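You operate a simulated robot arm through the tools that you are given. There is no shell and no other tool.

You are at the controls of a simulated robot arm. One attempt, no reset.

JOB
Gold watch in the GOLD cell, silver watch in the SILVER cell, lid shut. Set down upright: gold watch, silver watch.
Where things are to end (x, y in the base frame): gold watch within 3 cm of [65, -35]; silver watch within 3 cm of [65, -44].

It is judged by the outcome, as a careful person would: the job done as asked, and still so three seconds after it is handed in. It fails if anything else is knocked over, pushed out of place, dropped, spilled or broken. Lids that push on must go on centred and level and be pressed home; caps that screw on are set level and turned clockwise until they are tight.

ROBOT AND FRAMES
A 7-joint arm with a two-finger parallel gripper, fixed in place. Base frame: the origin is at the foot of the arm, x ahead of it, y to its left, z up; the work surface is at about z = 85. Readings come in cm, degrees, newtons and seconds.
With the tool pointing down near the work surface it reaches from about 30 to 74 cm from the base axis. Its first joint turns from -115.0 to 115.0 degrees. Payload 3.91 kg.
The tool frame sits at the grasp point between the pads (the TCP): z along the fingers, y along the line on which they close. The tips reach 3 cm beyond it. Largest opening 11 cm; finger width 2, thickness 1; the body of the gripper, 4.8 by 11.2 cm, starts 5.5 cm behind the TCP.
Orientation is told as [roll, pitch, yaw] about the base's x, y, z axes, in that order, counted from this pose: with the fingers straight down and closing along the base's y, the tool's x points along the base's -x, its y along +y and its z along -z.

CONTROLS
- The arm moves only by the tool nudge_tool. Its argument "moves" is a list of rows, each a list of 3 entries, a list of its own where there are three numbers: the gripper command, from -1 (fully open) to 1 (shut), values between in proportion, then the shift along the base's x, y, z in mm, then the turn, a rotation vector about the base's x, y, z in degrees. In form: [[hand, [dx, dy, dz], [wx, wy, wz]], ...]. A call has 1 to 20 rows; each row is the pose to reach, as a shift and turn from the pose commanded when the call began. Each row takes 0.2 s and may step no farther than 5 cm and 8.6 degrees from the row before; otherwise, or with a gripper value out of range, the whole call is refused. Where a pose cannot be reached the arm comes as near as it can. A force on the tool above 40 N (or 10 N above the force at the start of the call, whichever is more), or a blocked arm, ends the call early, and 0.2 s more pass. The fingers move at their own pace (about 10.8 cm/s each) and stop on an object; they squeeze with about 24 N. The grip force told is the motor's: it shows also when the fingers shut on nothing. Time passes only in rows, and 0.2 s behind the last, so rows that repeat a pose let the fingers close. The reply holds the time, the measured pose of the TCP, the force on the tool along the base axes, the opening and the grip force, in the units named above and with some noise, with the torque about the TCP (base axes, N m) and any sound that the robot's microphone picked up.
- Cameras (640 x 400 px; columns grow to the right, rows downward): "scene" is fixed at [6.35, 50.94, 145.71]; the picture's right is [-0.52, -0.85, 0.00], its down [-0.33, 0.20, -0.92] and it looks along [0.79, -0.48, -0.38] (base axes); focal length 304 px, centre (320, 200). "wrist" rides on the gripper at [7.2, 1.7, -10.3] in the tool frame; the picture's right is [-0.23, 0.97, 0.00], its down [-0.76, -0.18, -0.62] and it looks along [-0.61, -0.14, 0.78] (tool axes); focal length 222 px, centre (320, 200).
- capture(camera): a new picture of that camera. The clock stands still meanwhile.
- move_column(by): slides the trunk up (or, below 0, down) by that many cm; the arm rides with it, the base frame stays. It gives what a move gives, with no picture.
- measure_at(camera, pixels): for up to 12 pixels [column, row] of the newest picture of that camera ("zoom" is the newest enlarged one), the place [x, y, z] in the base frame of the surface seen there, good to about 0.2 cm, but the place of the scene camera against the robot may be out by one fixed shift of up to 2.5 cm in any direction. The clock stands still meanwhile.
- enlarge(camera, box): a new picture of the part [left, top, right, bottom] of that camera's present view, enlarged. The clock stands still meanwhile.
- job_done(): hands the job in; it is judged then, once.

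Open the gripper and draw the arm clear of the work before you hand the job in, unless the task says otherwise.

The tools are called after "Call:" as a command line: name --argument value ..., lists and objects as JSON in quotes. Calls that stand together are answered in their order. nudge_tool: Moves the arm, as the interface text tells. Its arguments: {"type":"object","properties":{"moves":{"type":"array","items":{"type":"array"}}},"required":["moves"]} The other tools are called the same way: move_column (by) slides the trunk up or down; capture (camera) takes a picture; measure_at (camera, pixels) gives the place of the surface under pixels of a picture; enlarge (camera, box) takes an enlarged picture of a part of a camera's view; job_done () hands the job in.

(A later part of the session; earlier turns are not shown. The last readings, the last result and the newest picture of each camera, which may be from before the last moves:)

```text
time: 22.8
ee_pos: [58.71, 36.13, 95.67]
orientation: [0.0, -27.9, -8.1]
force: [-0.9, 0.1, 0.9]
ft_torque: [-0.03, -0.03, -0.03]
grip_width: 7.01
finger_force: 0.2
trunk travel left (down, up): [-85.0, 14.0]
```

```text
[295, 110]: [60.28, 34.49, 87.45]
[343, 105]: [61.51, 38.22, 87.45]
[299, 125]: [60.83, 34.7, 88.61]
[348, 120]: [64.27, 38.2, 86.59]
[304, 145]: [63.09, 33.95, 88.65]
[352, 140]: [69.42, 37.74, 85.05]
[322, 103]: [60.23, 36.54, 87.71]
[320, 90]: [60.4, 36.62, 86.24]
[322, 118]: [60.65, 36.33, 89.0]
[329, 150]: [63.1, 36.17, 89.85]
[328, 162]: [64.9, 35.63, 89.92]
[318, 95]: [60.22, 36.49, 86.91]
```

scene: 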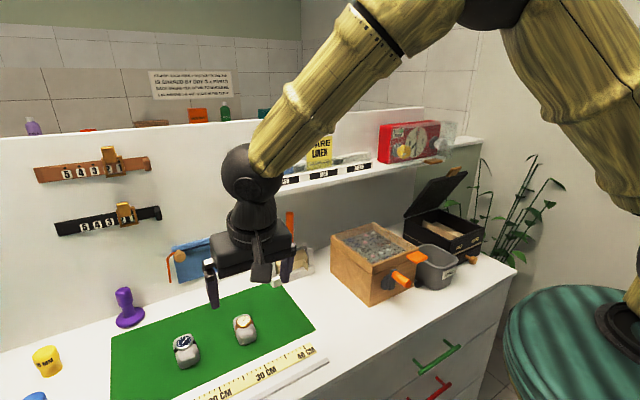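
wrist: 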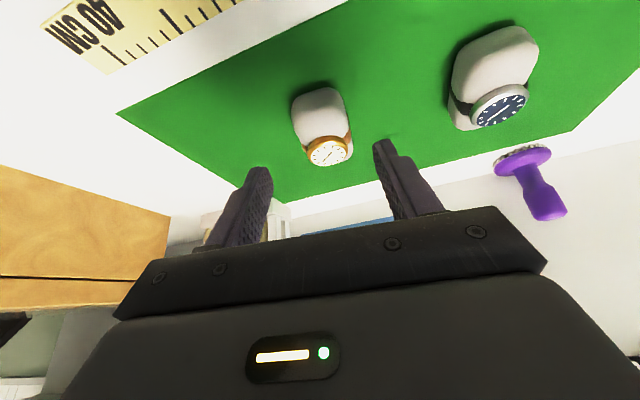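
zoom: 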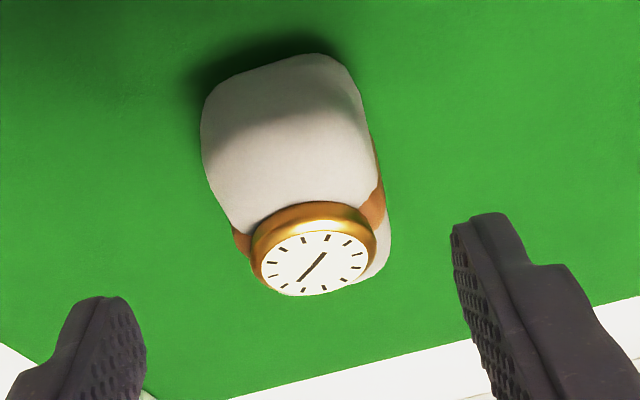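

Refined centre is (63.5, 36.05). I descend along the finger axis to TCP (62.7, 36.1, 88.7), without closing yet.

Call:
nudge_tool --moves '[[-0.27, [10, 0, -18], [0, 0, 0]], [-0.27, [20, 0, -36], [0, 0, 0]], [-0.27, [30, 0, -54], [0, 0, 0]], [-0.27, [39.5, 0, -69], [0, 0, 0]], [-0.27, [39.5, 0, -69], [0, 0, 0]]]'

Call:
capture --camera "wrist"

Call:
enlarge --camera "scene" --box '[140, 230, 340, 390]'

```text
time: 24.0
ee_pos: [62.84, 36.29, 88.61]
orientation: [0.0, -28.0, -8.0]
force: [-0.3, 0.5, -0.1]
ft_torque: [-0.03, 0.01, -0.01]
grip_width: 6.99
finger_force: 0.1
trunk travel left (down, up): [-85.0, 14.0]
```

```text
taken
```

wrist: 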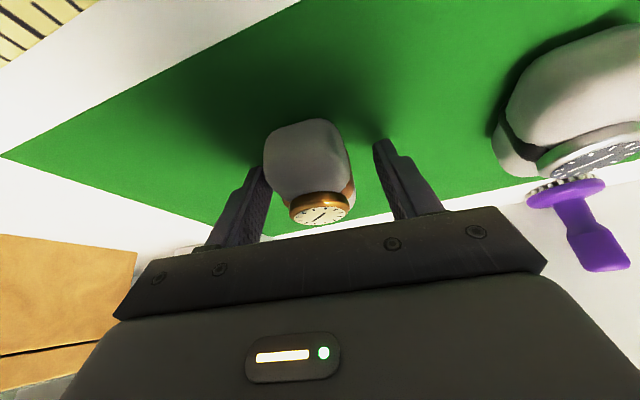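

```text
2.50 times, centred on (240, 310) of scene
```

zoom: 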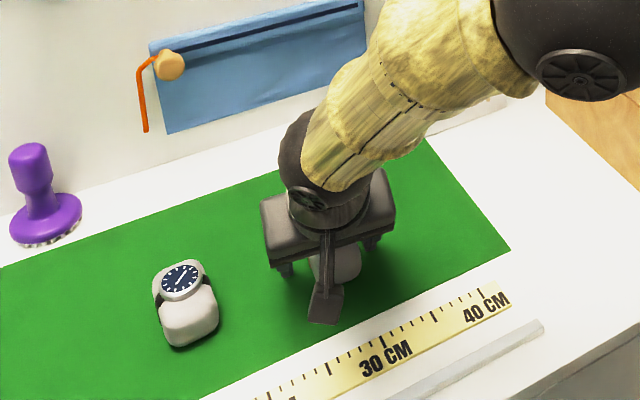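

Reach is good and the pillow sits between the fingers. I shift 2 mm in −y to centre and close.

Call:
nudge_tool --moves '[[-0.27, [0, -2, 0], [0, 0, 0]], [0.0, [0, -2, 0], [0, 0, 0]], [0.2, [0, -2, 0], [0, 0, 0]], [0.5, [0, -2, 0], [0, 0, 0]], [0.5, [0, -2, 0], [0, 0, 0]]]'

Call:
capture --camera "wrist"

```text
time: 25.2
ee_pos: [62.84, 36.08, 88.75]
orientation: [-0.1, -28.0, -8.0]
force: [-0.1, -0.9, 0.4]
ft_torque: [-0.01, 0.0, 0.0]
grip_width: 4.55
finger_force: 24.0
trunk travel left (down, up): [-85.0, 14.0]
```

```text
taken
```

wrist: 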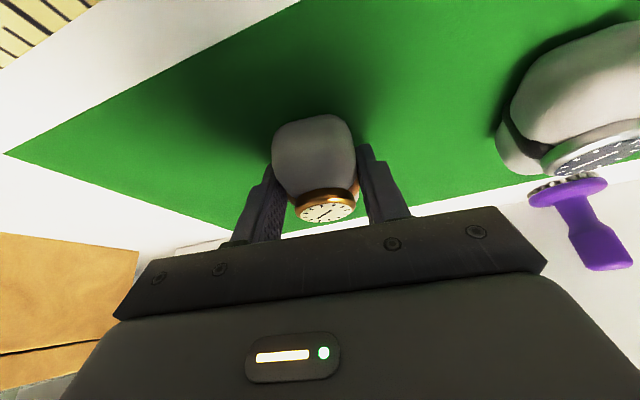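

Gripped at 4.55 cm with 24 N. I lift straight up in steps and check the hold.

Call:
nudge_tool --moves '[[0.5, [0, 0, 8], [0, 0, 0]], [0.5, [-3, 0, 25], [0, 0, 0]], [0.5, [-10, 0, 55], [0, 0, 0]], [0.5, [-20, 0, 90], [0, 0, 0]], [0.5, [-20, 0, 90], [0, 0, 0]]]'

Call:
capture --camera "wrist"

Call:
capture --camera "scene"

```text
time: 26.4
ee_pos: [60.62, 36.27, 98.03]
orientation: [0.0, -28.0, -8.1]
force: [0.0, -0.2, -1.3]
ft_torque: [0.0, 0.05, 0.02]
grip_width: 4.55
finger_force: 23.5
trunk travel left (down, up): [-85.0, 14.0]
```

```text
taken
```

wrist: 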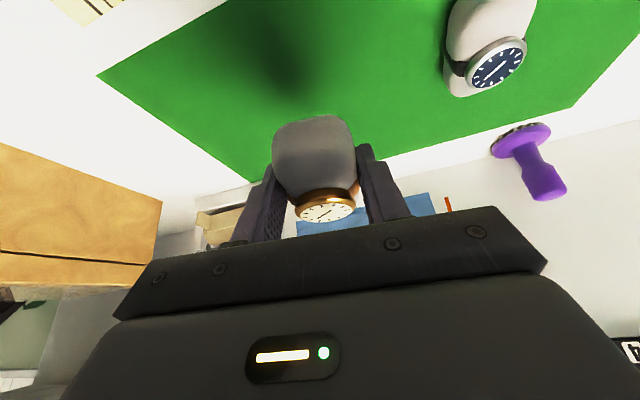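

```text
taken
```

scene: 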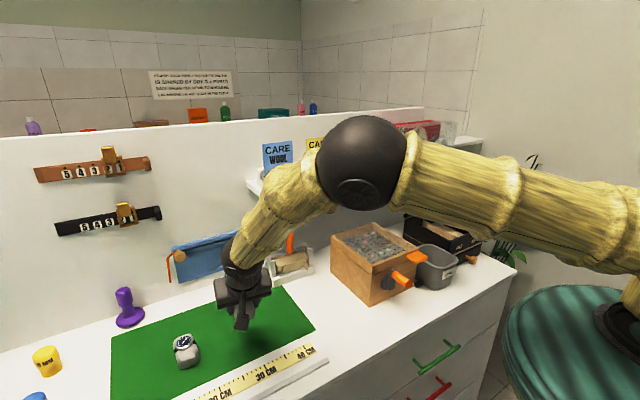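

The gold watch is held firmly and level. I retract and raise, then swing back across to the box side at height, turning the yaw back to 0.

Call:
nudge_tool --moves '[[0.5, [-25, 0, 30], [0, 0, 0]], [0.5, [-50, 0, 60], [0, 0, 0]], [0.5, [-75, 0, 90], [0, 0, 0]], [0.5, [-100, 0, 120], [0, 0, 0]], [0.5, [-125, 0, 150], [0, 0, 0]], [0.5, [-145, 0, 180], [0, 0, 0]], [0.5, [-145, -42, 190], [0, 0, 2]], [0.5, [-145, -86, 190], [0, 0, 4]], [0.5, [-145, -130, 190], [0, 0, 6]], [0.5, [-145, -174, 190], [0, 0, 8]], [0.5, [-145, -218, 190], [0, 0, 8]], [0.5, [-145, -262, 190], [0, 0, 8]], [0.5, [-145, -306, 190], [0, 0, 8]], [0.5, [-145, -350, 190], [0, 0, 8]], [0.5, [-145, -394, 190], [0, 0, 8]], [0.5, [-145, -438, 190], [0, 0, 8]], [0.5, [-145, -482, 190], [0, 0, 8]], [0.5, [-145, -526, 190], [0, 0, 8]], [0.5, [-145, -570, 190], [0, 0, 8]], [0.5, [-145, -614, 190], [0, 0, 8]]]'

Call:
nudge_tool --moves '[[0.5, [0, -40, 0], [0, 0, 0]], [0.5, [0, -80, 0], [0, 0, 0]], [0.5, [0, -100, 0], [0, 0, 0]], [0.5, [0, -100, 0], [0, 0, 0]]]'

Call:
capture --camera "wrist"

Call:
capture --camera "scene"

```text
time: 30.6
ee_pos: [46.48, -25.46, 116.81]
orientation: [0.1, -27.9, 0.1]
force: [-0.3, 0.2, -1.0]
ft_torque: [-0.03, 0.02, -0.02]
grip_width: 4.58
finger_force: 23.9
trunk travel left (down, up): [-85.0, 14.0]
```

```text
time: 31.6
ee_pos: [46.19, -35.53, 117.01]
orientation: [0.1, -28.0, 0.0]
force: [-0.4, -0.4, -1.2]
ft_torque: [-0.05, -0.01, 0.01]
grip_width: 4.56
finger_force: 24.4
trunk travel left (down, up): [-85.0, 14.0]
```

```text
taken
```

wrist: 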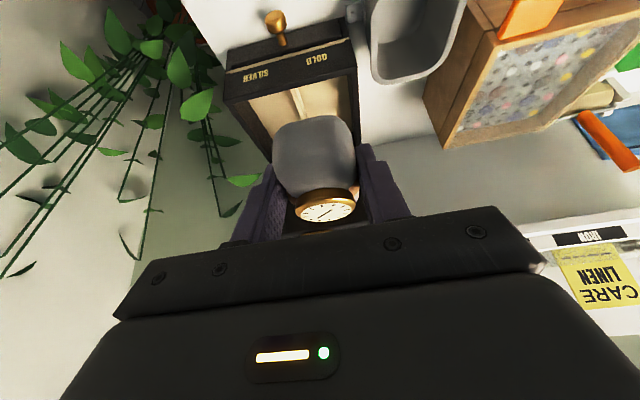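

```text
taken
```

scene: 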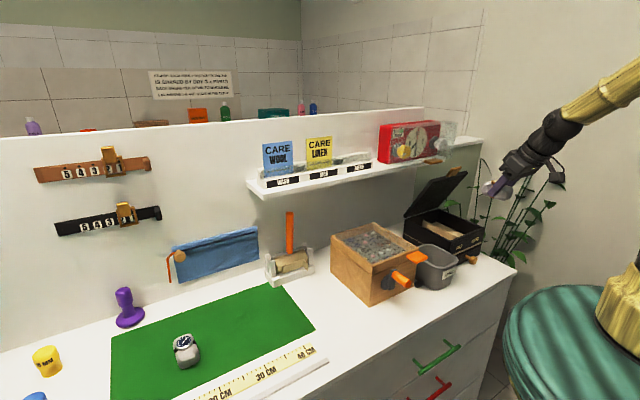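

The cell walls leave little room for fingers, so I measure the rim, inner walls and divider more exactly in an enlarged view.

Call:
enlarge --camera "wrist" --box '[215, 20, 375, 140]'

Call:
measure_at --camera "zoom" --pixels '[[540, 235], [548, 235], [555, 235], [562, 235], [570, 235], [530, 235], [330, 300], [342, 300], [348, 300], [80, 300], [95, 300], [110, 300]]'

```text
3.33 times, centred on (295, 80) of wrist
```

zoom: 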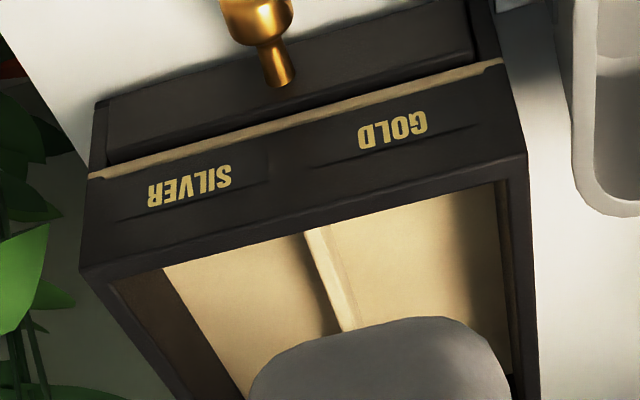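

```text
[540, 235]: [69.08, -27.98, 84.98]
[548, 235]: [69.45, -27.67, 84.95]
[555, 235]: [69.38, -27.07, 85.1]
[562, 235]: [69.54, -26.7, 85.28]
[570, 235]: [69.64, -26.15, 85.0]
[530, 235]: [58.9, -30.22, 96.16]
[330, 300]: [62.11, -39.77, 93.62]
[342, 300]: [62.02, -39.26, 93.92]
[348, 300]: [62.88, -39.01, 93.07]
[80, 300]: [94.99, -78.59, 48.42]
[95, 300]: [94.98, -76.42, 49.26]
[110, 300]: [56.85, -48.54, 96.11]
```

Call:
measure_at --camera "zoom" --pixels '[[527, 235], [522, 235], [518, 235], [514, 235], [511, 235], [508, 235], [505, 235], [502, 235], [120, 300], [130, 300], [140, 300], [200, 300]]'

Call:
measure_at --camera "zoom" --pixels '[[320, 300], [326, 300], [334, 300], [338, 300], [345, 300], [352, 300], [360, 290], [480, 250], [495, 250], [500, 250], [150, 330], [170, 330]]'

```text
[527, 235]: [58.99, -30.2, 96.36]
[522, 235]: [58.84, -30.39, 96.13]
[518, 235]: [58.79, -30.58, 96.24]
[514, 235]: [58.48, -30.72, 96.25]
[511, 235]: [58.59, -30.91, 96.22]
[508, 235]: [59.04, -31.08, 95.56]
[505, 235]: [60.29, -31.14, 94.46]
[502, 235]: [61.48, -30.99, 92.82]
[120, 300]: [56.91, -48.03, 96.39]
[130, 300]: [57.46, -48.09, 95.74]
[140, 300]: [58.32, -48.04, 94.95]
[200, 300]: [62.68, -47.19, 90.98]
```

```text
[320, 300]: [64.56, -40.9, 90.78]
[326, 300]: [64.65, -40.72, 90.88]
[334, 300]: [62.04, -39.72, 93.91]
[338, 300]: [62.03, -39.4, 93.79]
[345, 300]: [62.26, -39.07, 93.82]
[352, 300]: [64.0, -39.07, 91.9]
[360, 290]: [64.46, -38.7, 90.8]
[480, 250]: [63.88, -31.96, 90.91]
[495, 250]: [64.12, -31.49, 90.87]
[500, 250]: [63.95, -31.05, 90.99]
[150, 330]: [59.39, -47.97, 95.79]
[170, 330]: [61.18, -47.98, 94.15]
```

Gold cell: y −31.05 to −39.05, floor 90.9, so its centre is y≈−35.05; fingers (6.6 cm outside) fit with 0.7 cm each side. I move over the cell at TCP (63.4, −35.05, 106).

Call:
nudge_tool --moves '[[0.5, [34, 1, -22], [0, 0, 0]], [0.5, [68, 2, -44], [0, 0, 0]], [0.5, [102, 3, -66], [0, 0, 0]], [0.5, [136, 4, -88], [0, 0, 0]], [0.5, [172, 5, -110], [0, 0, 0]], [0.5, [172, 5, -110], [0, 0, 0]]]'

Call:
capture --camera "wrist"

Call:
enlarge --camera "scene" --box '[360, 130, 540, 280]'

```text
time: 33.0
ee_pos: [63.6, -34.95, 105.79]
orientation: [0.0, -28.0, -0.1]
force: [0.0, -0.8, -0.8]
ft_torque: [-0.02, -0.02, 0.0]
grip_width: 4.54
finger_force: 24.0
trunk travel left (down, up): [-85.0, 14.0]
```

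```text
taken
```

wrist: 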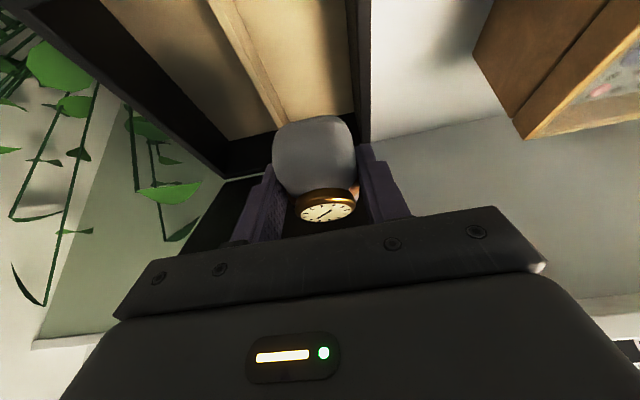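

```text
2.67 times, centred on (450, 205) of scene
```

zoom: 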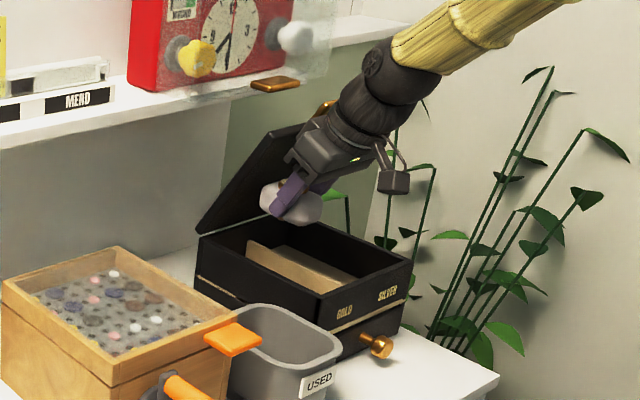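

The watch hangs above the GOLD cell, clear of lid and walls. I descend to about 5 mm above the floor.

Call:
nudge_tool --moves '[[0.5, [0, 0, -30], [0, 0, 0]], [0.5, [0, -1, -60], [0, 0, 0]], [0.5, [0, -1, -85], [0, 0, 0]], [0.5, [0, -1, -105], [0, 0, 0]], [0.5, [0, -1, -105], [0, 0, 0]]]'

Call:
capture --camera "wrist"

Call:
enlarge --camera "scene" --box '[360, 130, 540, 280]'

```text
time: 34.2
ee_pos: [63.74, -34.99, 95.49]
orientation: [0.0, -28.1, 0.0]
force: [0.3, 0.3, -0.1]
ft_torque: [-0.02, -0.01, 0.03]
grip_width: 4.55
finger_force: 24.0
trunk travel left (down, up): [-85.0, 14.0]
```

```text
taken
```

wrist: 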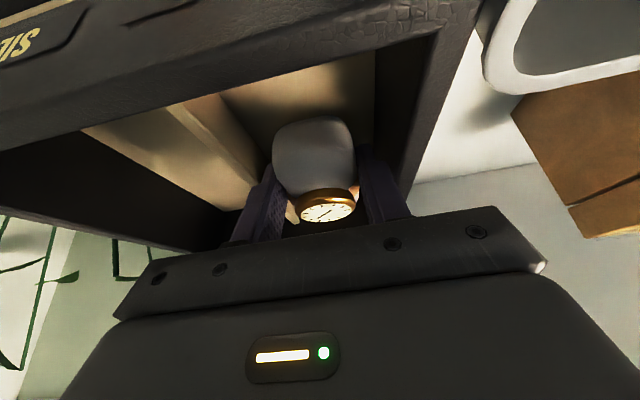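

```text
2.67 times, centred on (450, 205) of scene
```

zoom: 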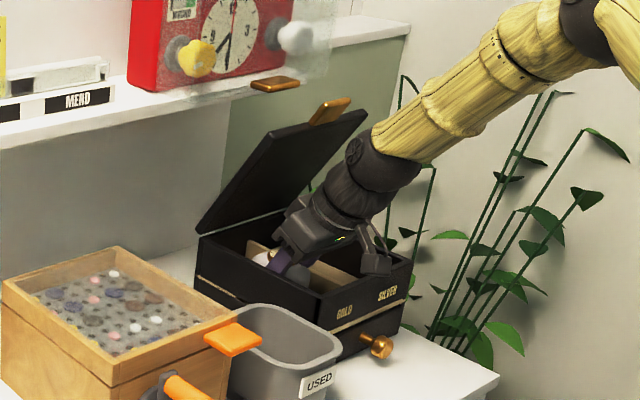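

No contact yet (z 95.5). I lower in small steps till the pillow meets the floor.

Call:
nudge_tool --moves '[[0.5, [0, 0, -3], [0, 0, 0]], [0.5, [0, 0, -5], [0, 0, 0]], [0.5, [0, 0, -6], [0, 0, 0]]]'

```text
time: 35.0
ee_pos: [63.45, -35.0, 94.75]
orientation: [0.0, -28.0, 0.0]
force: [-0.3, 0.0, -0.5]
ft_torque: [0.01, 0.02, -0.01]
grip_width: 4.54
finger_force: 23.9
trunk travel left (down, up): [-85.0, 14.0]
```

Call:
nudge_tool --moves '[[0.5, [0, 0, -1.5], [0, 0, 0]], [0.5, [0, 0, -3], [0, 0, 0]]]'

```text
time: 35.6
ee_pos: [63.56, -35.02, 94.54]
orientation: [-0.1, -28.0, 0.0]
force: [0.0, 0.9, 2.0]
ft_torque: [0.05, -0.1, 0.0]
grip_width: 4.54
finger_force: 23.7
trunk travel left (down, up): [-85.0, 14.0]
```

Contact now shows (force z from −1 to +2 N), so the pillow rests on the floor. I open only to 5.4 cm, as the walls are near.

Call:
nudge_tool --moves '[[0.12, [0, 0, 0], [0, 0, 0]], [0.07, [0, 0, 0], [0, 0, 0]], [0.03, [0, 0, 0], [0, 0, 0]], [0.02, [0, 0, 0], [0, 0, 0]]]'

Call:
capture --camera "wrist"

```text
time: 36.6
ee_pos: [63.46, -35.05, 94.5]
orientation: [0.0, -28.0, -0.2]
force: [-0.5, -3.9, -1.2]
ft_torque: [0.03, -0.01, 0.1]
grip_width: 5.16
finger_force: 0.0
trunk travel left (down, up): [-85.0, 14.0]
```

```text
taken
```

wrist: 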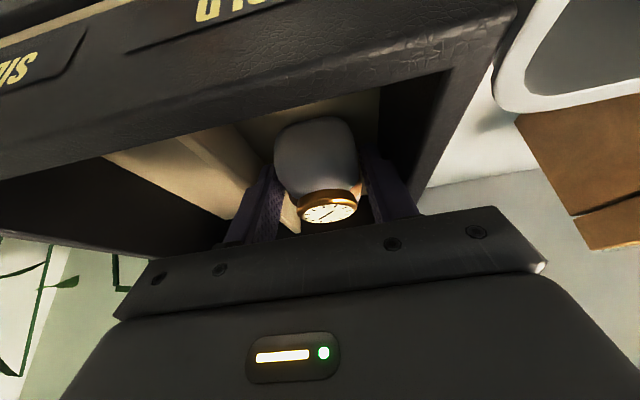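

The width stopped at 5.16 with −3.9 N in y: the +y finger touches the side wall. I close a hair, shift 1.5 mm toward −y, then check.

Call:
nudge_tool --moves '[[0.065, [0, -1, 0], [0, 0, 0]], [0.065, [0, -1.5, 0], [0, 0, 0]], [0.065, [0, -1.5, 0], [0, 0, 0]]]'

```text
time: 37.4
ee_pos: [63.41, -35.09, 94.6]
orientation: [0.0, -28.1, 0.0]
force: [-0.4, 0.1, 0.0]
ft_torque: [-0.01, -0.03, 0.03]
grip_width: 5.15
finger_force: 0.0
trunk travel left (down, up): [-85.0, 14.0]
```

Force is zero now. I withdraw slowly straight up and check that the watch stays.

Call:
nudge_tool --moves '[[0.065, [0, 0, 5], [0, 0, 0]], [0.065, [0, 0, 10], [0, 0, 0]], [0.065, [-2, 0, 20], [0, 0, 0]], [0.065, [-5, 0, 35], [0, 0, 0]], [0.065, [-10, 0, 55], [0, 0, 0]], [0.065, [-25, 0, 80], [0, 0, 0]], [-0.3, [-50, 0, 105], [0, 0, 0]], [-0.3, [-50, 0, 105], [0, 0, 0]]]'

Call:
capture --camera "wrist"

Call:
enlarge --camera "scene" --box '[380, 150, 520, 280]'

```text
time: 39.2
ee_pos: [58.3, -34.99, 105.14]
orientation: [0.0, -27.9, 0.1]
force: [0.5, -1.3, 0.2]
ft_torque: [-0.02, 0.04, 0.0]
grip_width: 7.16
finger_force: 0.1
trunk travel left (down, up): [-85.0, 14.0]
```

```text
taken
```

wrist: 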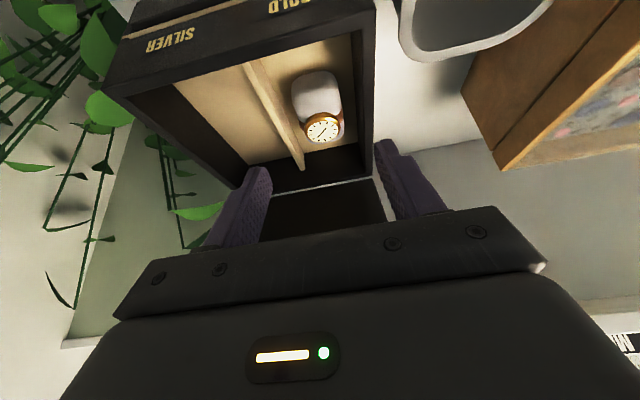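

```text
3.08 times, centred on (450, 215) of scene
```

zoom: 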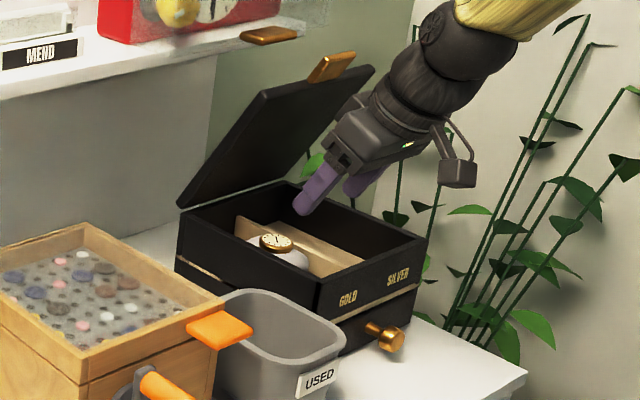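

The gold watch stands upright in its cell (wrist (320,108)). I measure its position to check against [65, −35] and the top height against the rim.

Call:
measure_at --camera "wrist" --pixels '[[323, 129], [318, 95], [318, 80], [296, 95], [342, 105], [323, 140], [300, 120], [342, 120], [322, 120]]'

```text
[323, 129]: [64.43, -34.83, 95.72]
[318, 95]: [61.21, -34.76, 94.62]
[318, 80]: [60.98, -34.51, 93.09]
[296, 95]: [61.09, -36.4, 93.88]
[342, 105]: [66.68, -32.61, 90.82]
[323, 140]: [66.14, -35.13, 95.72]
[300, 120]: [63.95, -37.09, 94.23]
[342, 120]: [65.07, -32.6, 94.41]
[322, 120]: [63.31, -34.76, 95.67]
```

Gold watch sits at about (64.2, −34.85), top z 95.7, below the rim. Now I back off, raise and swing over toward the silver watch.

Call:
nudge_tool --moves '[[-0.3, [-30, 0, 30], [0, 0, 0]], [-0.3, [-60, 0, 60], [0, 0, 0]], [-0.3, [-90, 0, 90], [0, 0, 0]], [-0.3, [-123, 0, 120], [0, 0, 0]], [-0.3, [-123, 44, 120], [0, 0, 0]], [-0.3, [-123, 88, 120], [0, 0, 0]], [-0.3, [-123, 132, 120], [0, 0, 0]], [-0.3, [-123, 176, 120], [0, 0, 0]], [-0.3, [-123, 220, 120], [0, 0, 0]], [-0.3, [-123, 264, 120], [0, 0, 0]], [-0.3, [-123, 308, 120], [0, 0, 0]], [-0.3, [-123, 352, 120], [0, 0, 0]], [-0.3, [-123, 396, 120], [0, 0, 0]], [-0.3, [-123, 440, 120], [0, 0, 0]], [-0.3, [-123, 484, 120], [0, 0, 0]], [-0.3, [-123, 528, 120], [0, 0, 0]], [-0.3, [-123, 572, 120], [0, 0, 0]], [-0.3, [-123, 616, 120], [0, 0, 0]], [-0.3, [-123, 660, 120], [0, 0, 0]], [-0.3, [-123, 704, 110], [0, 0, 0]]]'

Call:
nudge_tool --moves '[[-0.3, [10, 35, -20], [0, 0, 0]], [-0.3, [25, 70, -40], [0, 0, 0]], [-0.3, [40, 100, -60], [0, 0, 0]], [-0.3, [60, 125, -80], [0, 0, 0]], [-0.3, [60, 125, -100], [0, 0, 0]], [-0.3, [60, 125, -100], [0, 0, 0]]]'

Call:
capture --camera "wrist"

Call:
capture --camera "scene"

```text
time: 43.4
ee_pos: [45.98, 35.52, 116.11]
orientation: [-0.1, -28.0, -0.1]
force: [0.1, 0.8, -0.5]
ft_torque: [-0.01, 0.01, -0.01]
grip_width: 7.17
finger_force: 0.1
trunk travel left (down, up): [-85.0, 14.0]
```

```text
time: 44.8
ee_pos: [52.43, 47.73, 106.26]
orientation: [0.0, -28.0, 0.0]
force: [-0.3, 0.2, -0.8]
ft_torque: [-0.04, 0.0, -0.02]
grip_width: 7.14
finger_force: 0.1
trunk travel left (down, up): [-85.0, 14.0]
```

```text
taken
```

wrist: 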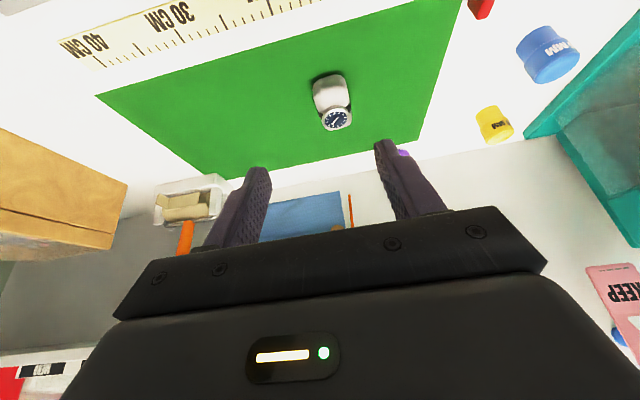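

```text
taken
```

scene: 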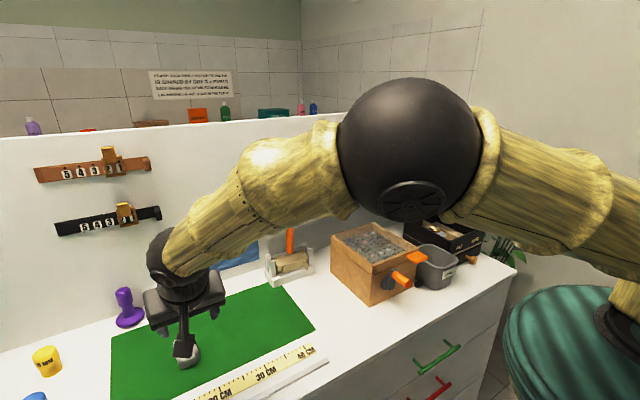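

The silver watch is at wrist (333,103), between the fingers. I enlarge and measure its outline.

Call:
enlarge --camera "wrist" --box '[290, 60, 380, 140]'

Call:
measure_at --camera "wrist" --pixels '[[316, 95], [345, 90], [317, 105], [348, 100], [319, 115], [351, 112], [330, 80], [331, 90], [333, 100], [336, 119], [338, 128], [328, 76]]'

```text
5.00 times, centred on (335, 100) of wrist
```

zoom: 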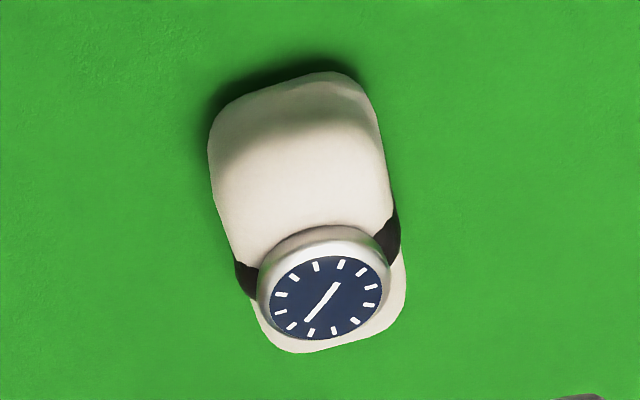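

```text
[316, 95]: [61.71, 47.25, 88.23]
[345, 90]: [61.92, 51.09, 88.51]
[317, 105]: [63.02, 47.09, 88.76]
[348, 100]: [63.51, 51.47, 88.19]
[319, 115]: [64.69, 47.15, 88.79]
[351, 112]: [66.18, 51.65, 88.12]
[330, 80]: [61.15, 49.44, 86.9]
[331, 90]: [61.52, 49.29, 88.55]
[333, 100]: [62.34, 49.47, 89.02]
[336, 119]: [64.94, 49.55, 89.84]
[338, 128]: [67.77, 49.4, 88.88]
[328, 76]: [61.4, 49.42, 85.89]
```

Silver pillow centre ≈ (64.4, 49.35), ~4.4 cm wide, yaw ≈ +4°. I move to a stand-off 8 cm back along the finger axis and check whether the arm reaches.

Call:
nudge_tool --moves '[[-0.3, [18, 3, -26], [0, 0, 2]], [-0.3, [36, 6, -52], [0, 0, 4]], [-0.3, [55, 10, -78], [0, 0, 4]], [-0.3, [74, 13, -105], [0, 0, 4]], [-0.3, [74, 13, -105], [0, 0, 4]]]'

Call:
capture --camera "wrist"

```text
time: 46.0
ee_pos: [59.6, 49.07, 95.44]
orientation: [0.0, -28.0, 4.0]
force: [-0.1, -0.2, -0.4]
ft_torque: [0.01, 0.03, -0.02]
grip_width: 7.13
finger_force: 0.1
trunk travel left (down, up): [-85.0, 14.0]
```

```text
taken
```

wrist: 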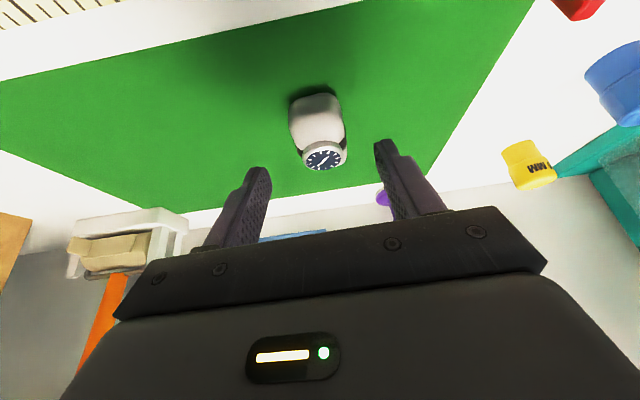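

Call:
enlarge --camera "wrist" --box '[260, 70, 380, 190]'

Call:
measure_at --camera "wrist" --pixels '[[292, 115], [340, 115], [294, 128], [344, 130], [297, 138], [346, 145], [316, 96], [317, 110], [320, 130], [324, 160], [324, 168], [316, 102]]'

```text
3.33 times, centred on (320, 130) of wrist
```

zoom: 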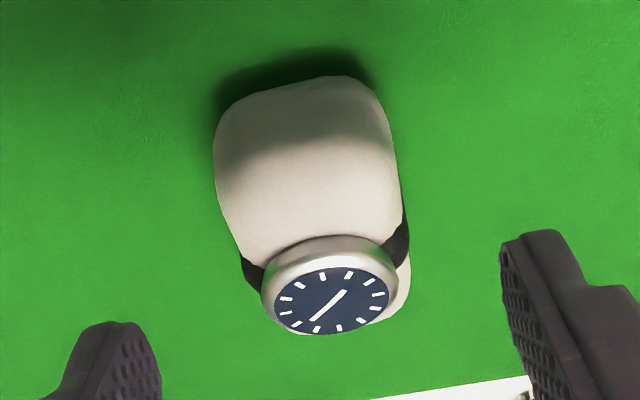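

```text
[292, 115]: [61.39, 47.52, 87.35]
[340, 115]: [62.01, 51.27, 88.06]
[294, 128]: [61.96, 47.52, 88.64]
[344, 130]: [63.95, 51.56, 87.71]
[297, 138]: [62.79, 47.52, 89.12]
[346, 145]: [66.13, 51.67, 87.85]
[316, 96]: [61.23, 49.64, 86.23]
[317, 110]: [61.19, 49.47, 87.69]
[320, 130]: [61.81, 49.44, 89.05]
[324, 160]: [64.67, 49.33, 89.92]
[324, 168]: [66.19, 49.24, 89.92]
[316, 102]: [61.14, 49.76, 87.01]
```

The outline confirms centre (64.4, 49.4). I descend along the finger axis to TCP (63.6, 49.35, 88.7).

Call:
nudge_tool --moves '[[-0.3, [10, 1, -17], [0, 0, 0]], [-0.3, [20, 1.5, -34], [0, 0, 0]], [-0.3, [30, 2, -51], [0, 0, 0]], [-0.3, [40, 3, -67], [0, 0, 0]], [-0.3, [40, 3, -67], [0, 0, 0]]]'

Call:
capture --camera "wrist"

```text
time: 47.2
ee_pos: [62.8, 48.96, 89.01]
orientation: [0.0, -28.0, 3.9]
force: [0.7, 0.0, 0.8]
ft_torque: [0.02, 0.02, 0.03]
grip_width: 7.14
finger_force: 0.0
out of reach, approached as far as the arm can: row 4, 5
trunk travel left (down, up): [-85.0, 14.0]
```

```text
taken
```

wrist: 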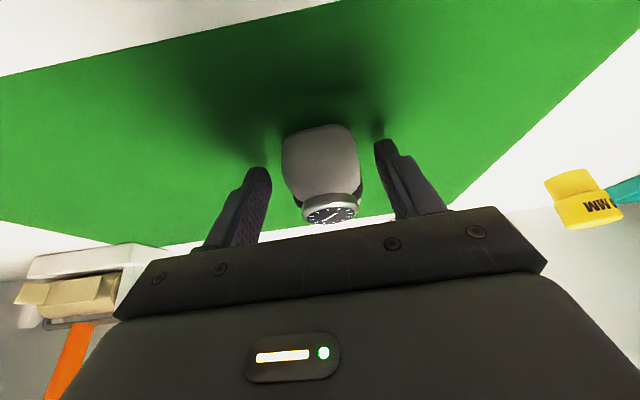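

The arm stops 0.9 cm short (62.8, 48.96). I tilt 5° more, which carries the wrist back toward the base, keeping the TCP there, and see what is reached.

Call:
nudge_tool --moves '[[-0.3, [-2, 0, 3], [0, -2.5, 0]], [-0.3, [-2, 0, 3], [0, -5, 0]], [-0.3, [-2, 0, 3], [0, -5, 0]]]'

```text
time: 48.0
ee_pos: [62.69, 49.0, 89.25]
orientation: [-0.4, -33.0, 4.2]
force: [-0.2, -0.6, 0.3]
ft_torque: [0.01, -0.01, -0.01]
grip_width: 7.14
finger_force: 0.1
trunk travel left (down, up): [-85.0, 14.0]
```

Now at (62.7, 49.0, 89.25) with tilt 33°. I go on the remaining (+7, +3.5, −5.5) mm to the grasp pose.

Call:
nudge_tool --moves '[[-0.3, [4, 2, -3], [0.2, 0, 0]], [-0.3, [7.4, 3.5, -5.5], [0.4, 0, 0]], [-0.3, [7.4, 3.5, -5.5], [0.4, 0, 0]]]'

Call:
capture --camera "wrist"

```text
time: 48.8
ee_pos: [63.23, 49.35, 88.65]
orientation: [0.2, -33.0, 3.9]
force: [0.6, 0.6, 0.0]
ft_torque: [0.02, 0.03, 0.01]
grip_width: 7.15
finger_force: 0.2
trunk travel left (down, up): [-85.0, 14.0]
```

```text
taken
```

wrist: 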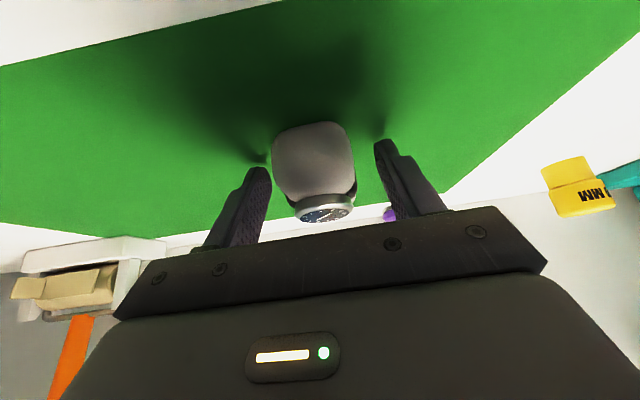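

Grasp pose reached (63.2, 49.35, 88.65), with the pillow centred much as the gold one was. I close.

Call:
nudge_tool --moves '[[0.0, [0, 0, 0], [0, 0, 0]], [0.2, [0, 0, 0], [0, 0, 0]], [0.5, [0, 0, 0], [0, 0, 0]], [0.5, [0, 0, 0], [0, 0, 0]]]'

Call:
nudge_tool --moves '[[0.5, [0, 0, 6], [0, 0, 0]], [0.5, [-5, -2, 20], [0, 0, 0]], [0.5, [-12, -5, 45], [0, 0, 0]], [0.5, [-25, -10, 80], [0, 0, 0]], [0.5, [-25, -10, 80], [0, 0, 0]]]'

Call:
capture --camera "wrist"

Call:
capture --camera "scene"

```text
time: 49.8
ee_pos: [63.36, 49.36, 88.72]
orientation: [0.0, -33.0, 3.9]
force: [-0.2, -1.1, -0.1]
ft_torque: [-0.05, -0.01, -0.01]
grip_width: 4.58
finger_force: 23.7
trunk travel left (down, up): [-85.0, 14.0]
```

```text
time: 51.0
ee_pos: [60.57, 48.54, 96.62]
orientation: [0.0, -33.0, 4.0]
force: [0.6, -0.5, -0.7]
ft_torque: [-0.01, 0.01, 0.02]
grip_width: 4.55
finger_force: 24.3
trunk travel left (down, up): [-85.0, 14.0]
```

```text
taken
```

wrist: 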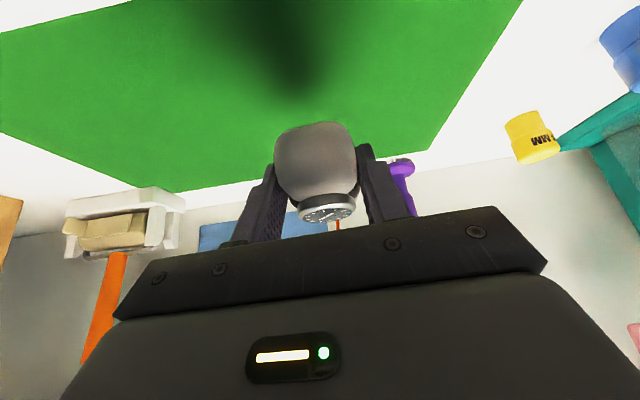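

```text
taken
```

scene: 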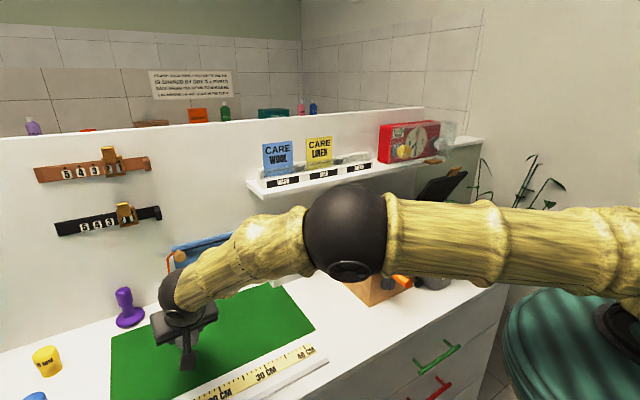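

The silver watch is held level at 24 N. I retract and raise first, then look at the arm's posture before swinging across.

Call:
nudge_tool --moves '[[0.5, [-10, -5, 40], [0, 0, 0]], [0.5, [-30, -15, 75], [0, 0, 0]], [0.5, [-55, -25, 110], [0, 0, 0]], [0.5, [-85, -35, 140], [0, 0, 0]], [0.5, [-115, -45, 170], [0, 0, 0]], [0.5, [-145, -60, 200], [0, 0, -2]], [0.5, [-145, -60, 200], [0, 0, -4]]]'

Call:
capture --camera "scene"

```text
time: 52.6
ee_pos: [46.5, 42.2, 116.71]
orientation: [0.0, -32.9, 0.0]
force: [0.5, 0.3, -0.9]
ft_torque: [-0.01, 0.01, 0.0]
grip_width: 4.52
finger_force: 24.3
trunk travel left (down, up): [-85.0, 14.0]
```

```text
taken
```

scene: 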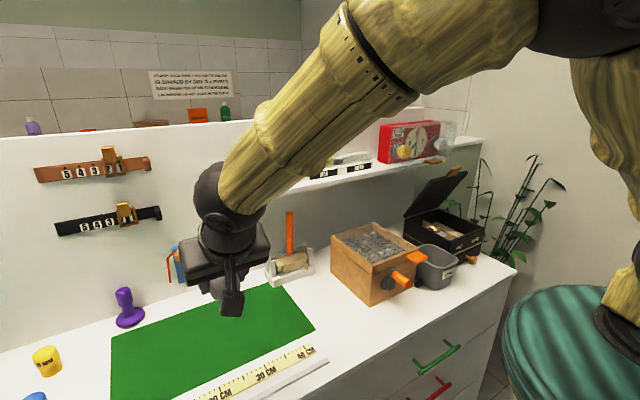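

The arm is well raised and everything is in place. I swing across to y≈−43.9 at this height.

Call:
nudge_tool --moves '[[0.5, [0, -43, 0], [0, 0, 0]], [0.5, [0, -86, 0], [0, 0, 0]], [0.5, [0, -129, 0], [0, 0, 0]], [0.5, [0, -172, 0], [0, 0, 0]], [0.5, [0, -215, 0], [0, 0, 0]], [0.5, [0, -258, 0], [0, 0, 0]], [0.5, [0, -301, 0], [0, 0, 0]], [0.5, [0, -344, 0], [0, 0, 0]], [0.5, [0, -387, 0], [0, 0, 0]], [0.5, [0, -430, 0], [0, 0, 0]], [0.5, [0, -473, 0], [0, 0, 0]], [0.5, [0, -516, 0], [0, 0, 0]], [0.5, [0, -559, 0], [0, 0, 0]], [0.5, [0, -602, 0], [0, 0, 0]], [0.5, [0, -645, 0], [0, 0, 0]], [0.5, [0, -688, 0], [0, 0, 0]], [0.5, [0, -731, 0], [0, 0, 0]], [0.5, [0, -774, 0], [0, 0, 0]], [0.5, [0, -817, 0], [0, 0, 0]], [0.5, [0, -861, 0], [0, 0, 0]]]'

Call:
capture --camera "wrist"

Call:
capture --camera "scene"

```text
time: 56.8
ee_pos: [46.5, -43.95, 116.63]
orientation: [0.2, -32.9, -0.1]
force: [-0.4, -1.0, -1.9]
ft_torque: [0.02, -0.01, -0.03]
grip_width: 4.55
finger_force: 24.3
trunk travel left (down, up): [-85.0, 14.0]
```

```text
taken
```

wrist: 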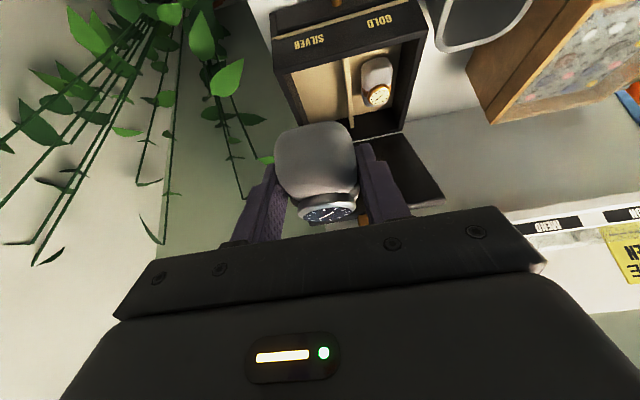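

```text
taken
```

scene: 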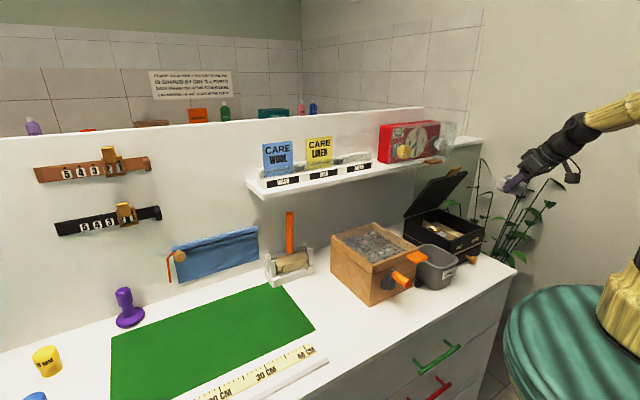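

Now I move over the SILVER cell: TCP (63.2, −43.8, 106).

Call:
nudge_tool --moves '[[0.5, [34, 0, -21], [0, 0, 0]], [0.5, [68, 1, -42], [0, 0, 0]], [0.5, [102, 1, -63], [0, 0, 0]], [0.5, [136, 1, -84], [0, 0, 0]], [0.5, [167, 1, -106], [0, 0, 0]], [0.5, [167, 1, -106], [0, 0, 0]]]'

Call:
capture --camera "wrist"

Call:
enlarge --camera "scene" --box '[360, 130, 540, 280]'

```text
time: 58.2
ee_pos: [63.36, -43.79, 106.28]
orientation: [0.2, -33.1, -0.1]
force: [0.0, -0.2, -0.7]
ft_torque: [-0.02, 0.03, -0.03]
grip_width: 4.58
finger_force: 23.4
trunk travel left (down, up): [-85.0, 14.0]
```

```text
taken
```

wrist: 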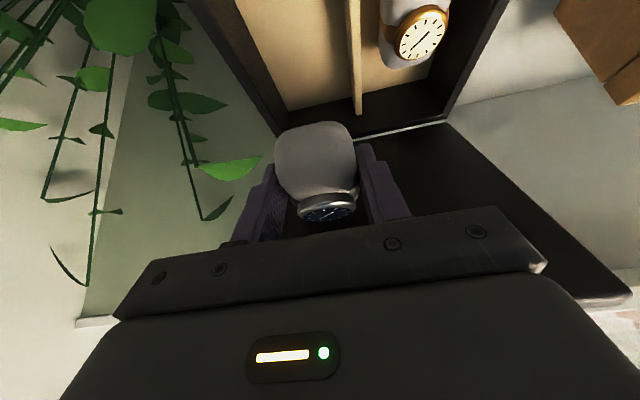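

```text
2.67 times, centred on (450, 205) of scene
```

zoom: 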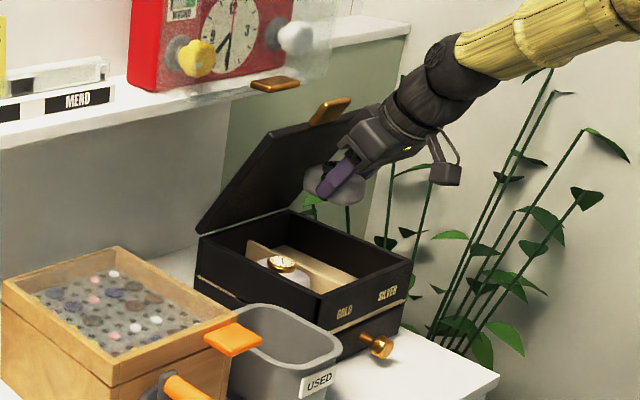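

The silver watch is above its cell, clear of the divider and lid. I descend to about 7 mm above the floor.

Call:
nudge_tool --moves '[[0.5, [0, 0, -30], [0, 0, 0]], [0.5, [0, 0, -60], [0, 0, 0]], [0.5, [0, 0, -85], [0, 0, 0]], [0.5, [0, 0, -106], [0, 0, 0]], [0.5, [0, 0, -106], [0, 0, 0]]]'

Call:
capture --camera "wrist"

Call:
enlarge --camera "scene" --box '[360, 130, 540, 280]'

```text
time: 59.4
ee_pos: [63.31, -43.82, 95.67]
orientation: [0.1, -33.1, -0.2]
force: [-0.3, -0.1, -0.9]
ft_torque: [0.0, 0.02, 0.01]
grip_width: 4.55
finger_force: 24.3
trunk travel left (down, up): [-85.0, 14.0]
```

```text
taken
```

wrist: 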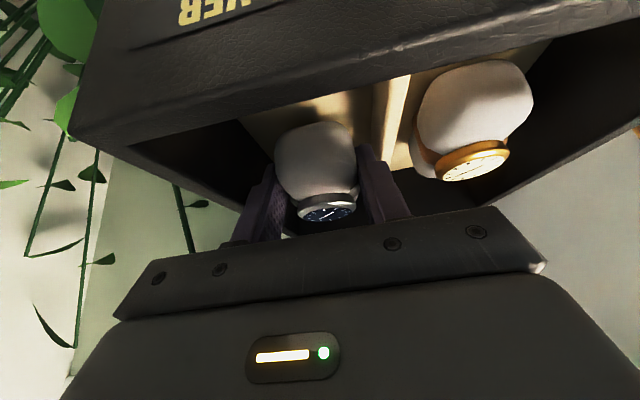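

```text
2.67 times, centred on (450, 205) of scene
```

zoom: 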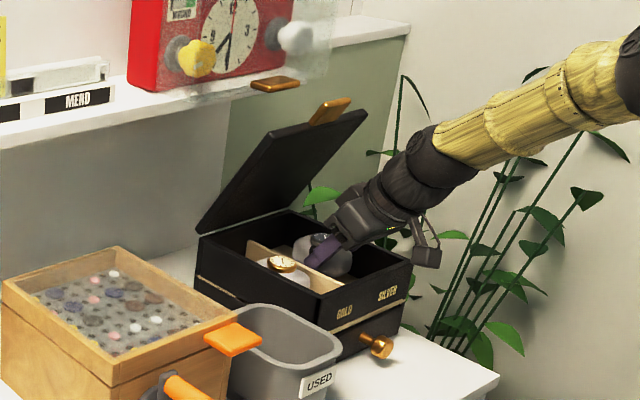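

It is inside the cell without contact. I lower in small steps until the floor is felt.

Call:
nudge_tool --moves '[[0.5, [0, 0, -4], [0, 0, 0]], [0.5, [0, 0, -7], [0, 0, 0]], [0.5, [0, 0, -9], [0, 0, 0]]]'

```text
time: 60.2
ee_pos: [63.14, -43.81, 94.63]
orientation: [0.2, -33.1, 0.0]
force: [0.6, -0.1, -0.7]
ft_torque: [0.03, 0.04, 0.02]
grip_width: 4.56
finger_force: 23.8
trunk travel left (down, up): [-85.0, 14.0]
```

Call:
nudge_tool --moves '[[0.5, [0, 0, -1.2], [0, 0, 0]], [0.5, [0, 0, -2], [0, 0, 0]]]'

```text
time: 60.8
ee_pos: [63.16, -43.88, 94.59]
orientation: [0.0, -33.0, 0.0]
force: [0.7, -1.5, 2.5]
ft_torque: [-0.1, -0.15, -0.04]
grip_width: 4.58
finger_force: 23.4
trunk travel left (down, up): [-85.0, 14.0]
```

Contact is felt (z force +2.5 N). I open gently to about 5.1 cm.

Call:
nudge_tool --moves '[[0.13, [0, 0, 0], [0, 0, 0]], [0.1, [0, 0, 0], [0, 0, 0]], [0.075, [0, 0, 0], [0, 0, 0]], [0.075, [0, 0, 0], [0, 0, 0]]]'

Call:
capture --camera "wrist"

```text
time: 61.8
ee_pos: [63.11, -43.87, 94.45]
orientation: [0.1, -33.0, -0.1]
force: [1.2, -3.0, -1.9]
ft_torque: [-0.05, -0.02, -0.02]
grip_width: 4.93
finger_force: 0.0
trunk travel left (down, up): [-85.0, 14.0]
```

```text
taken
```

wrist: 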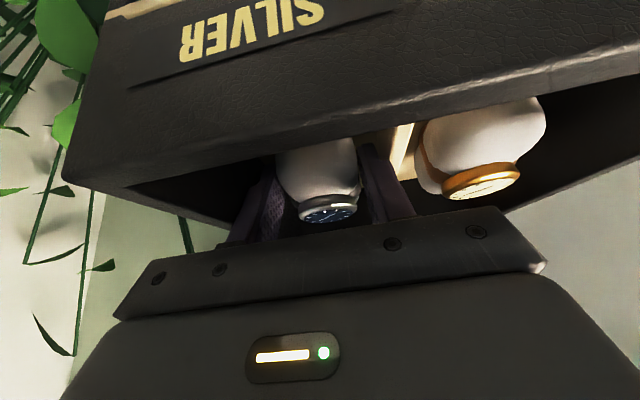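

The width stopped at 4.93 with −3 N in y: the +y finger touches the divider. I close a hair and shift 1.5 mm toward −y.

Call:
nudge_tool --moves '[[0.1, [0, -1, 0], [0, 0, 0]], [0.1, [0, -1.8, 0], [0, 0, 0]], [0.1, [0, -1.8, 0], [0, 0, 0]]]'

```text
time: 62.6
ee_pos: [63.06, -44.03, 94.34]
orientation: [0.1, -33.1, -0.2]
force: [0.3, -1.0, -0.5]
ft_torque: [0.0, 0.01, 0.0]
grip_width: 4.96
finger_force: 0.1
trunk travel left (down, up): [-85.0, 14.0]
```

Forces are nearly zero and the width is 4.96 (pillow 4.56). I pull up slowly and watch for drag.

Call:
nudge_tool --moves '[[0.09, [0, 0, 4], [0, 0, 0]], [0.09, [0, 0, 8], [0, 0, 0]], [0.09, [0, 0, 12], [0, 0, 0]]]'

Call:
capture --camera "wrist"

```text
time: 63.4
ee_pos: [63.11, -44.04, 95.49]
orientation: [0.0, -33.0, -0.1]
force: [-0.7, 1.0, 0.2]
ft_torque: [0.01, 0.01, -0.02]
grip_width: 4.98
finger_force: 0.0
trunk travel left (down, up): [-85.0, 14.0]
```

```text
taken
```

wrist: 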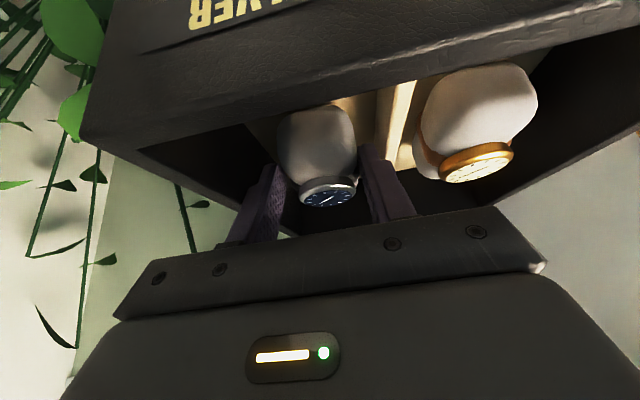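

The watch stays down while the hand rises. I continue up and back out of the box.

Call:
nudge_tool --moves '[[0.09, [0, 0, 15], [0, 0, 0]], [0.09, [-2, 0, 30], [0, 0, 0]], [0.09, [-8, 0, 55], [0, 0, 0]], [0.0, [-25, 0, 80], [0, 0, 0]], [-0.3, [-50, 0, 100], [0, 0, 0]], [-0.3, [-80, 0, 115], [0, 0, 0]], [-0.3, [-110, 0, 125], [0, 2, 0]], [-0.3, [-110, 0, 125], [0, 2, 0]]]'

Call:
capture --camera "wrist"

Call:
enlarge --camera "scene" --box '[360, 130, 540, 280]'

```text
time: 65.2
ee_pos: [51.97, -43.64, 108.03]
orientation: [0.1, -31.0, -0.1]
force: [-0.2, -0.1, -0.6]
ft_torque: [0.01, 0.01, 0.04]
grip_width: 7.15
finger_force: 0.1
trunk travel left (down, up): [-85.0, 14.0]
```

```text
taken
```

wrist: 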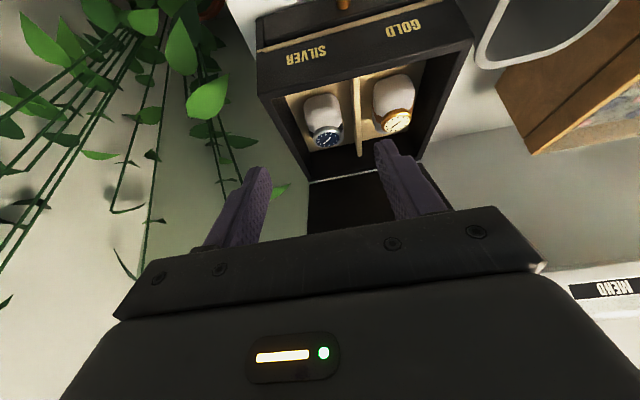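

```text
2.67 times, centred on (450, 205) of scene
```

zoom: 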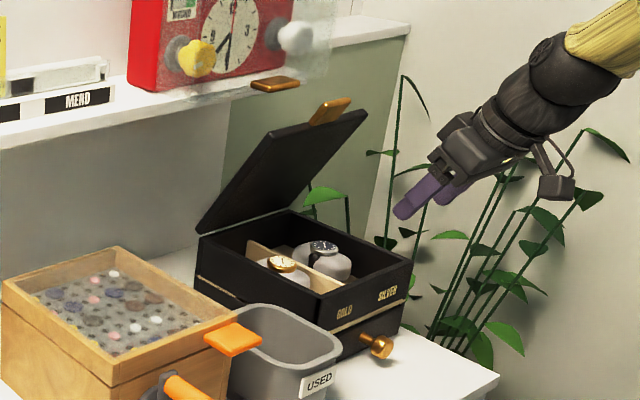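

Both watches stand upright in their cells. I measure both to check positions and top heights before closing the lid.

Call:
enlarge --camera "wrist" --box '[260, 20, 480, 190]'

Call:
measure_at --camera "wrist" --pixels '[[327, 140], [397, 121], [308, 115], [338, 110], [320, 95], [392, 75], [376, 100], [411, 95], [328, 146], [400, 130], [290, 110], [440, 120]]'

```text
2.35 times, centred on (370, 105) of wrist
```

zoom: 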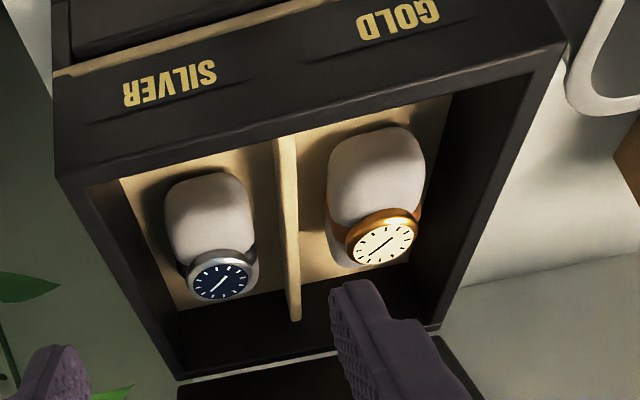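

```text
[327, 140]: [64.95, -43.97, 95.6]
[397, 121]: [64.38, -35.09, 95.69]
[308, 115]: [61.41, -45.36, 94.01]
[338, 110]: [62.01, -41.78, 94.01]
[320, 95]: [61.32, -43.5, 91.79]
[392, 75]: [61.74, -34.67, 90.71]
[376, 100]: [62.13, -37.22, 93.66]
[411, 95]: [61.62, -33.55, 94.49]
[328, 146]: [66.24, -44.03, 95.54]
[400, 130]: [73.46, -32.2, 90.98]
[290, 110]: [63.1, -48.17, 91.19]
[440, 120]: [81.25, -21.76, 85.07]
```

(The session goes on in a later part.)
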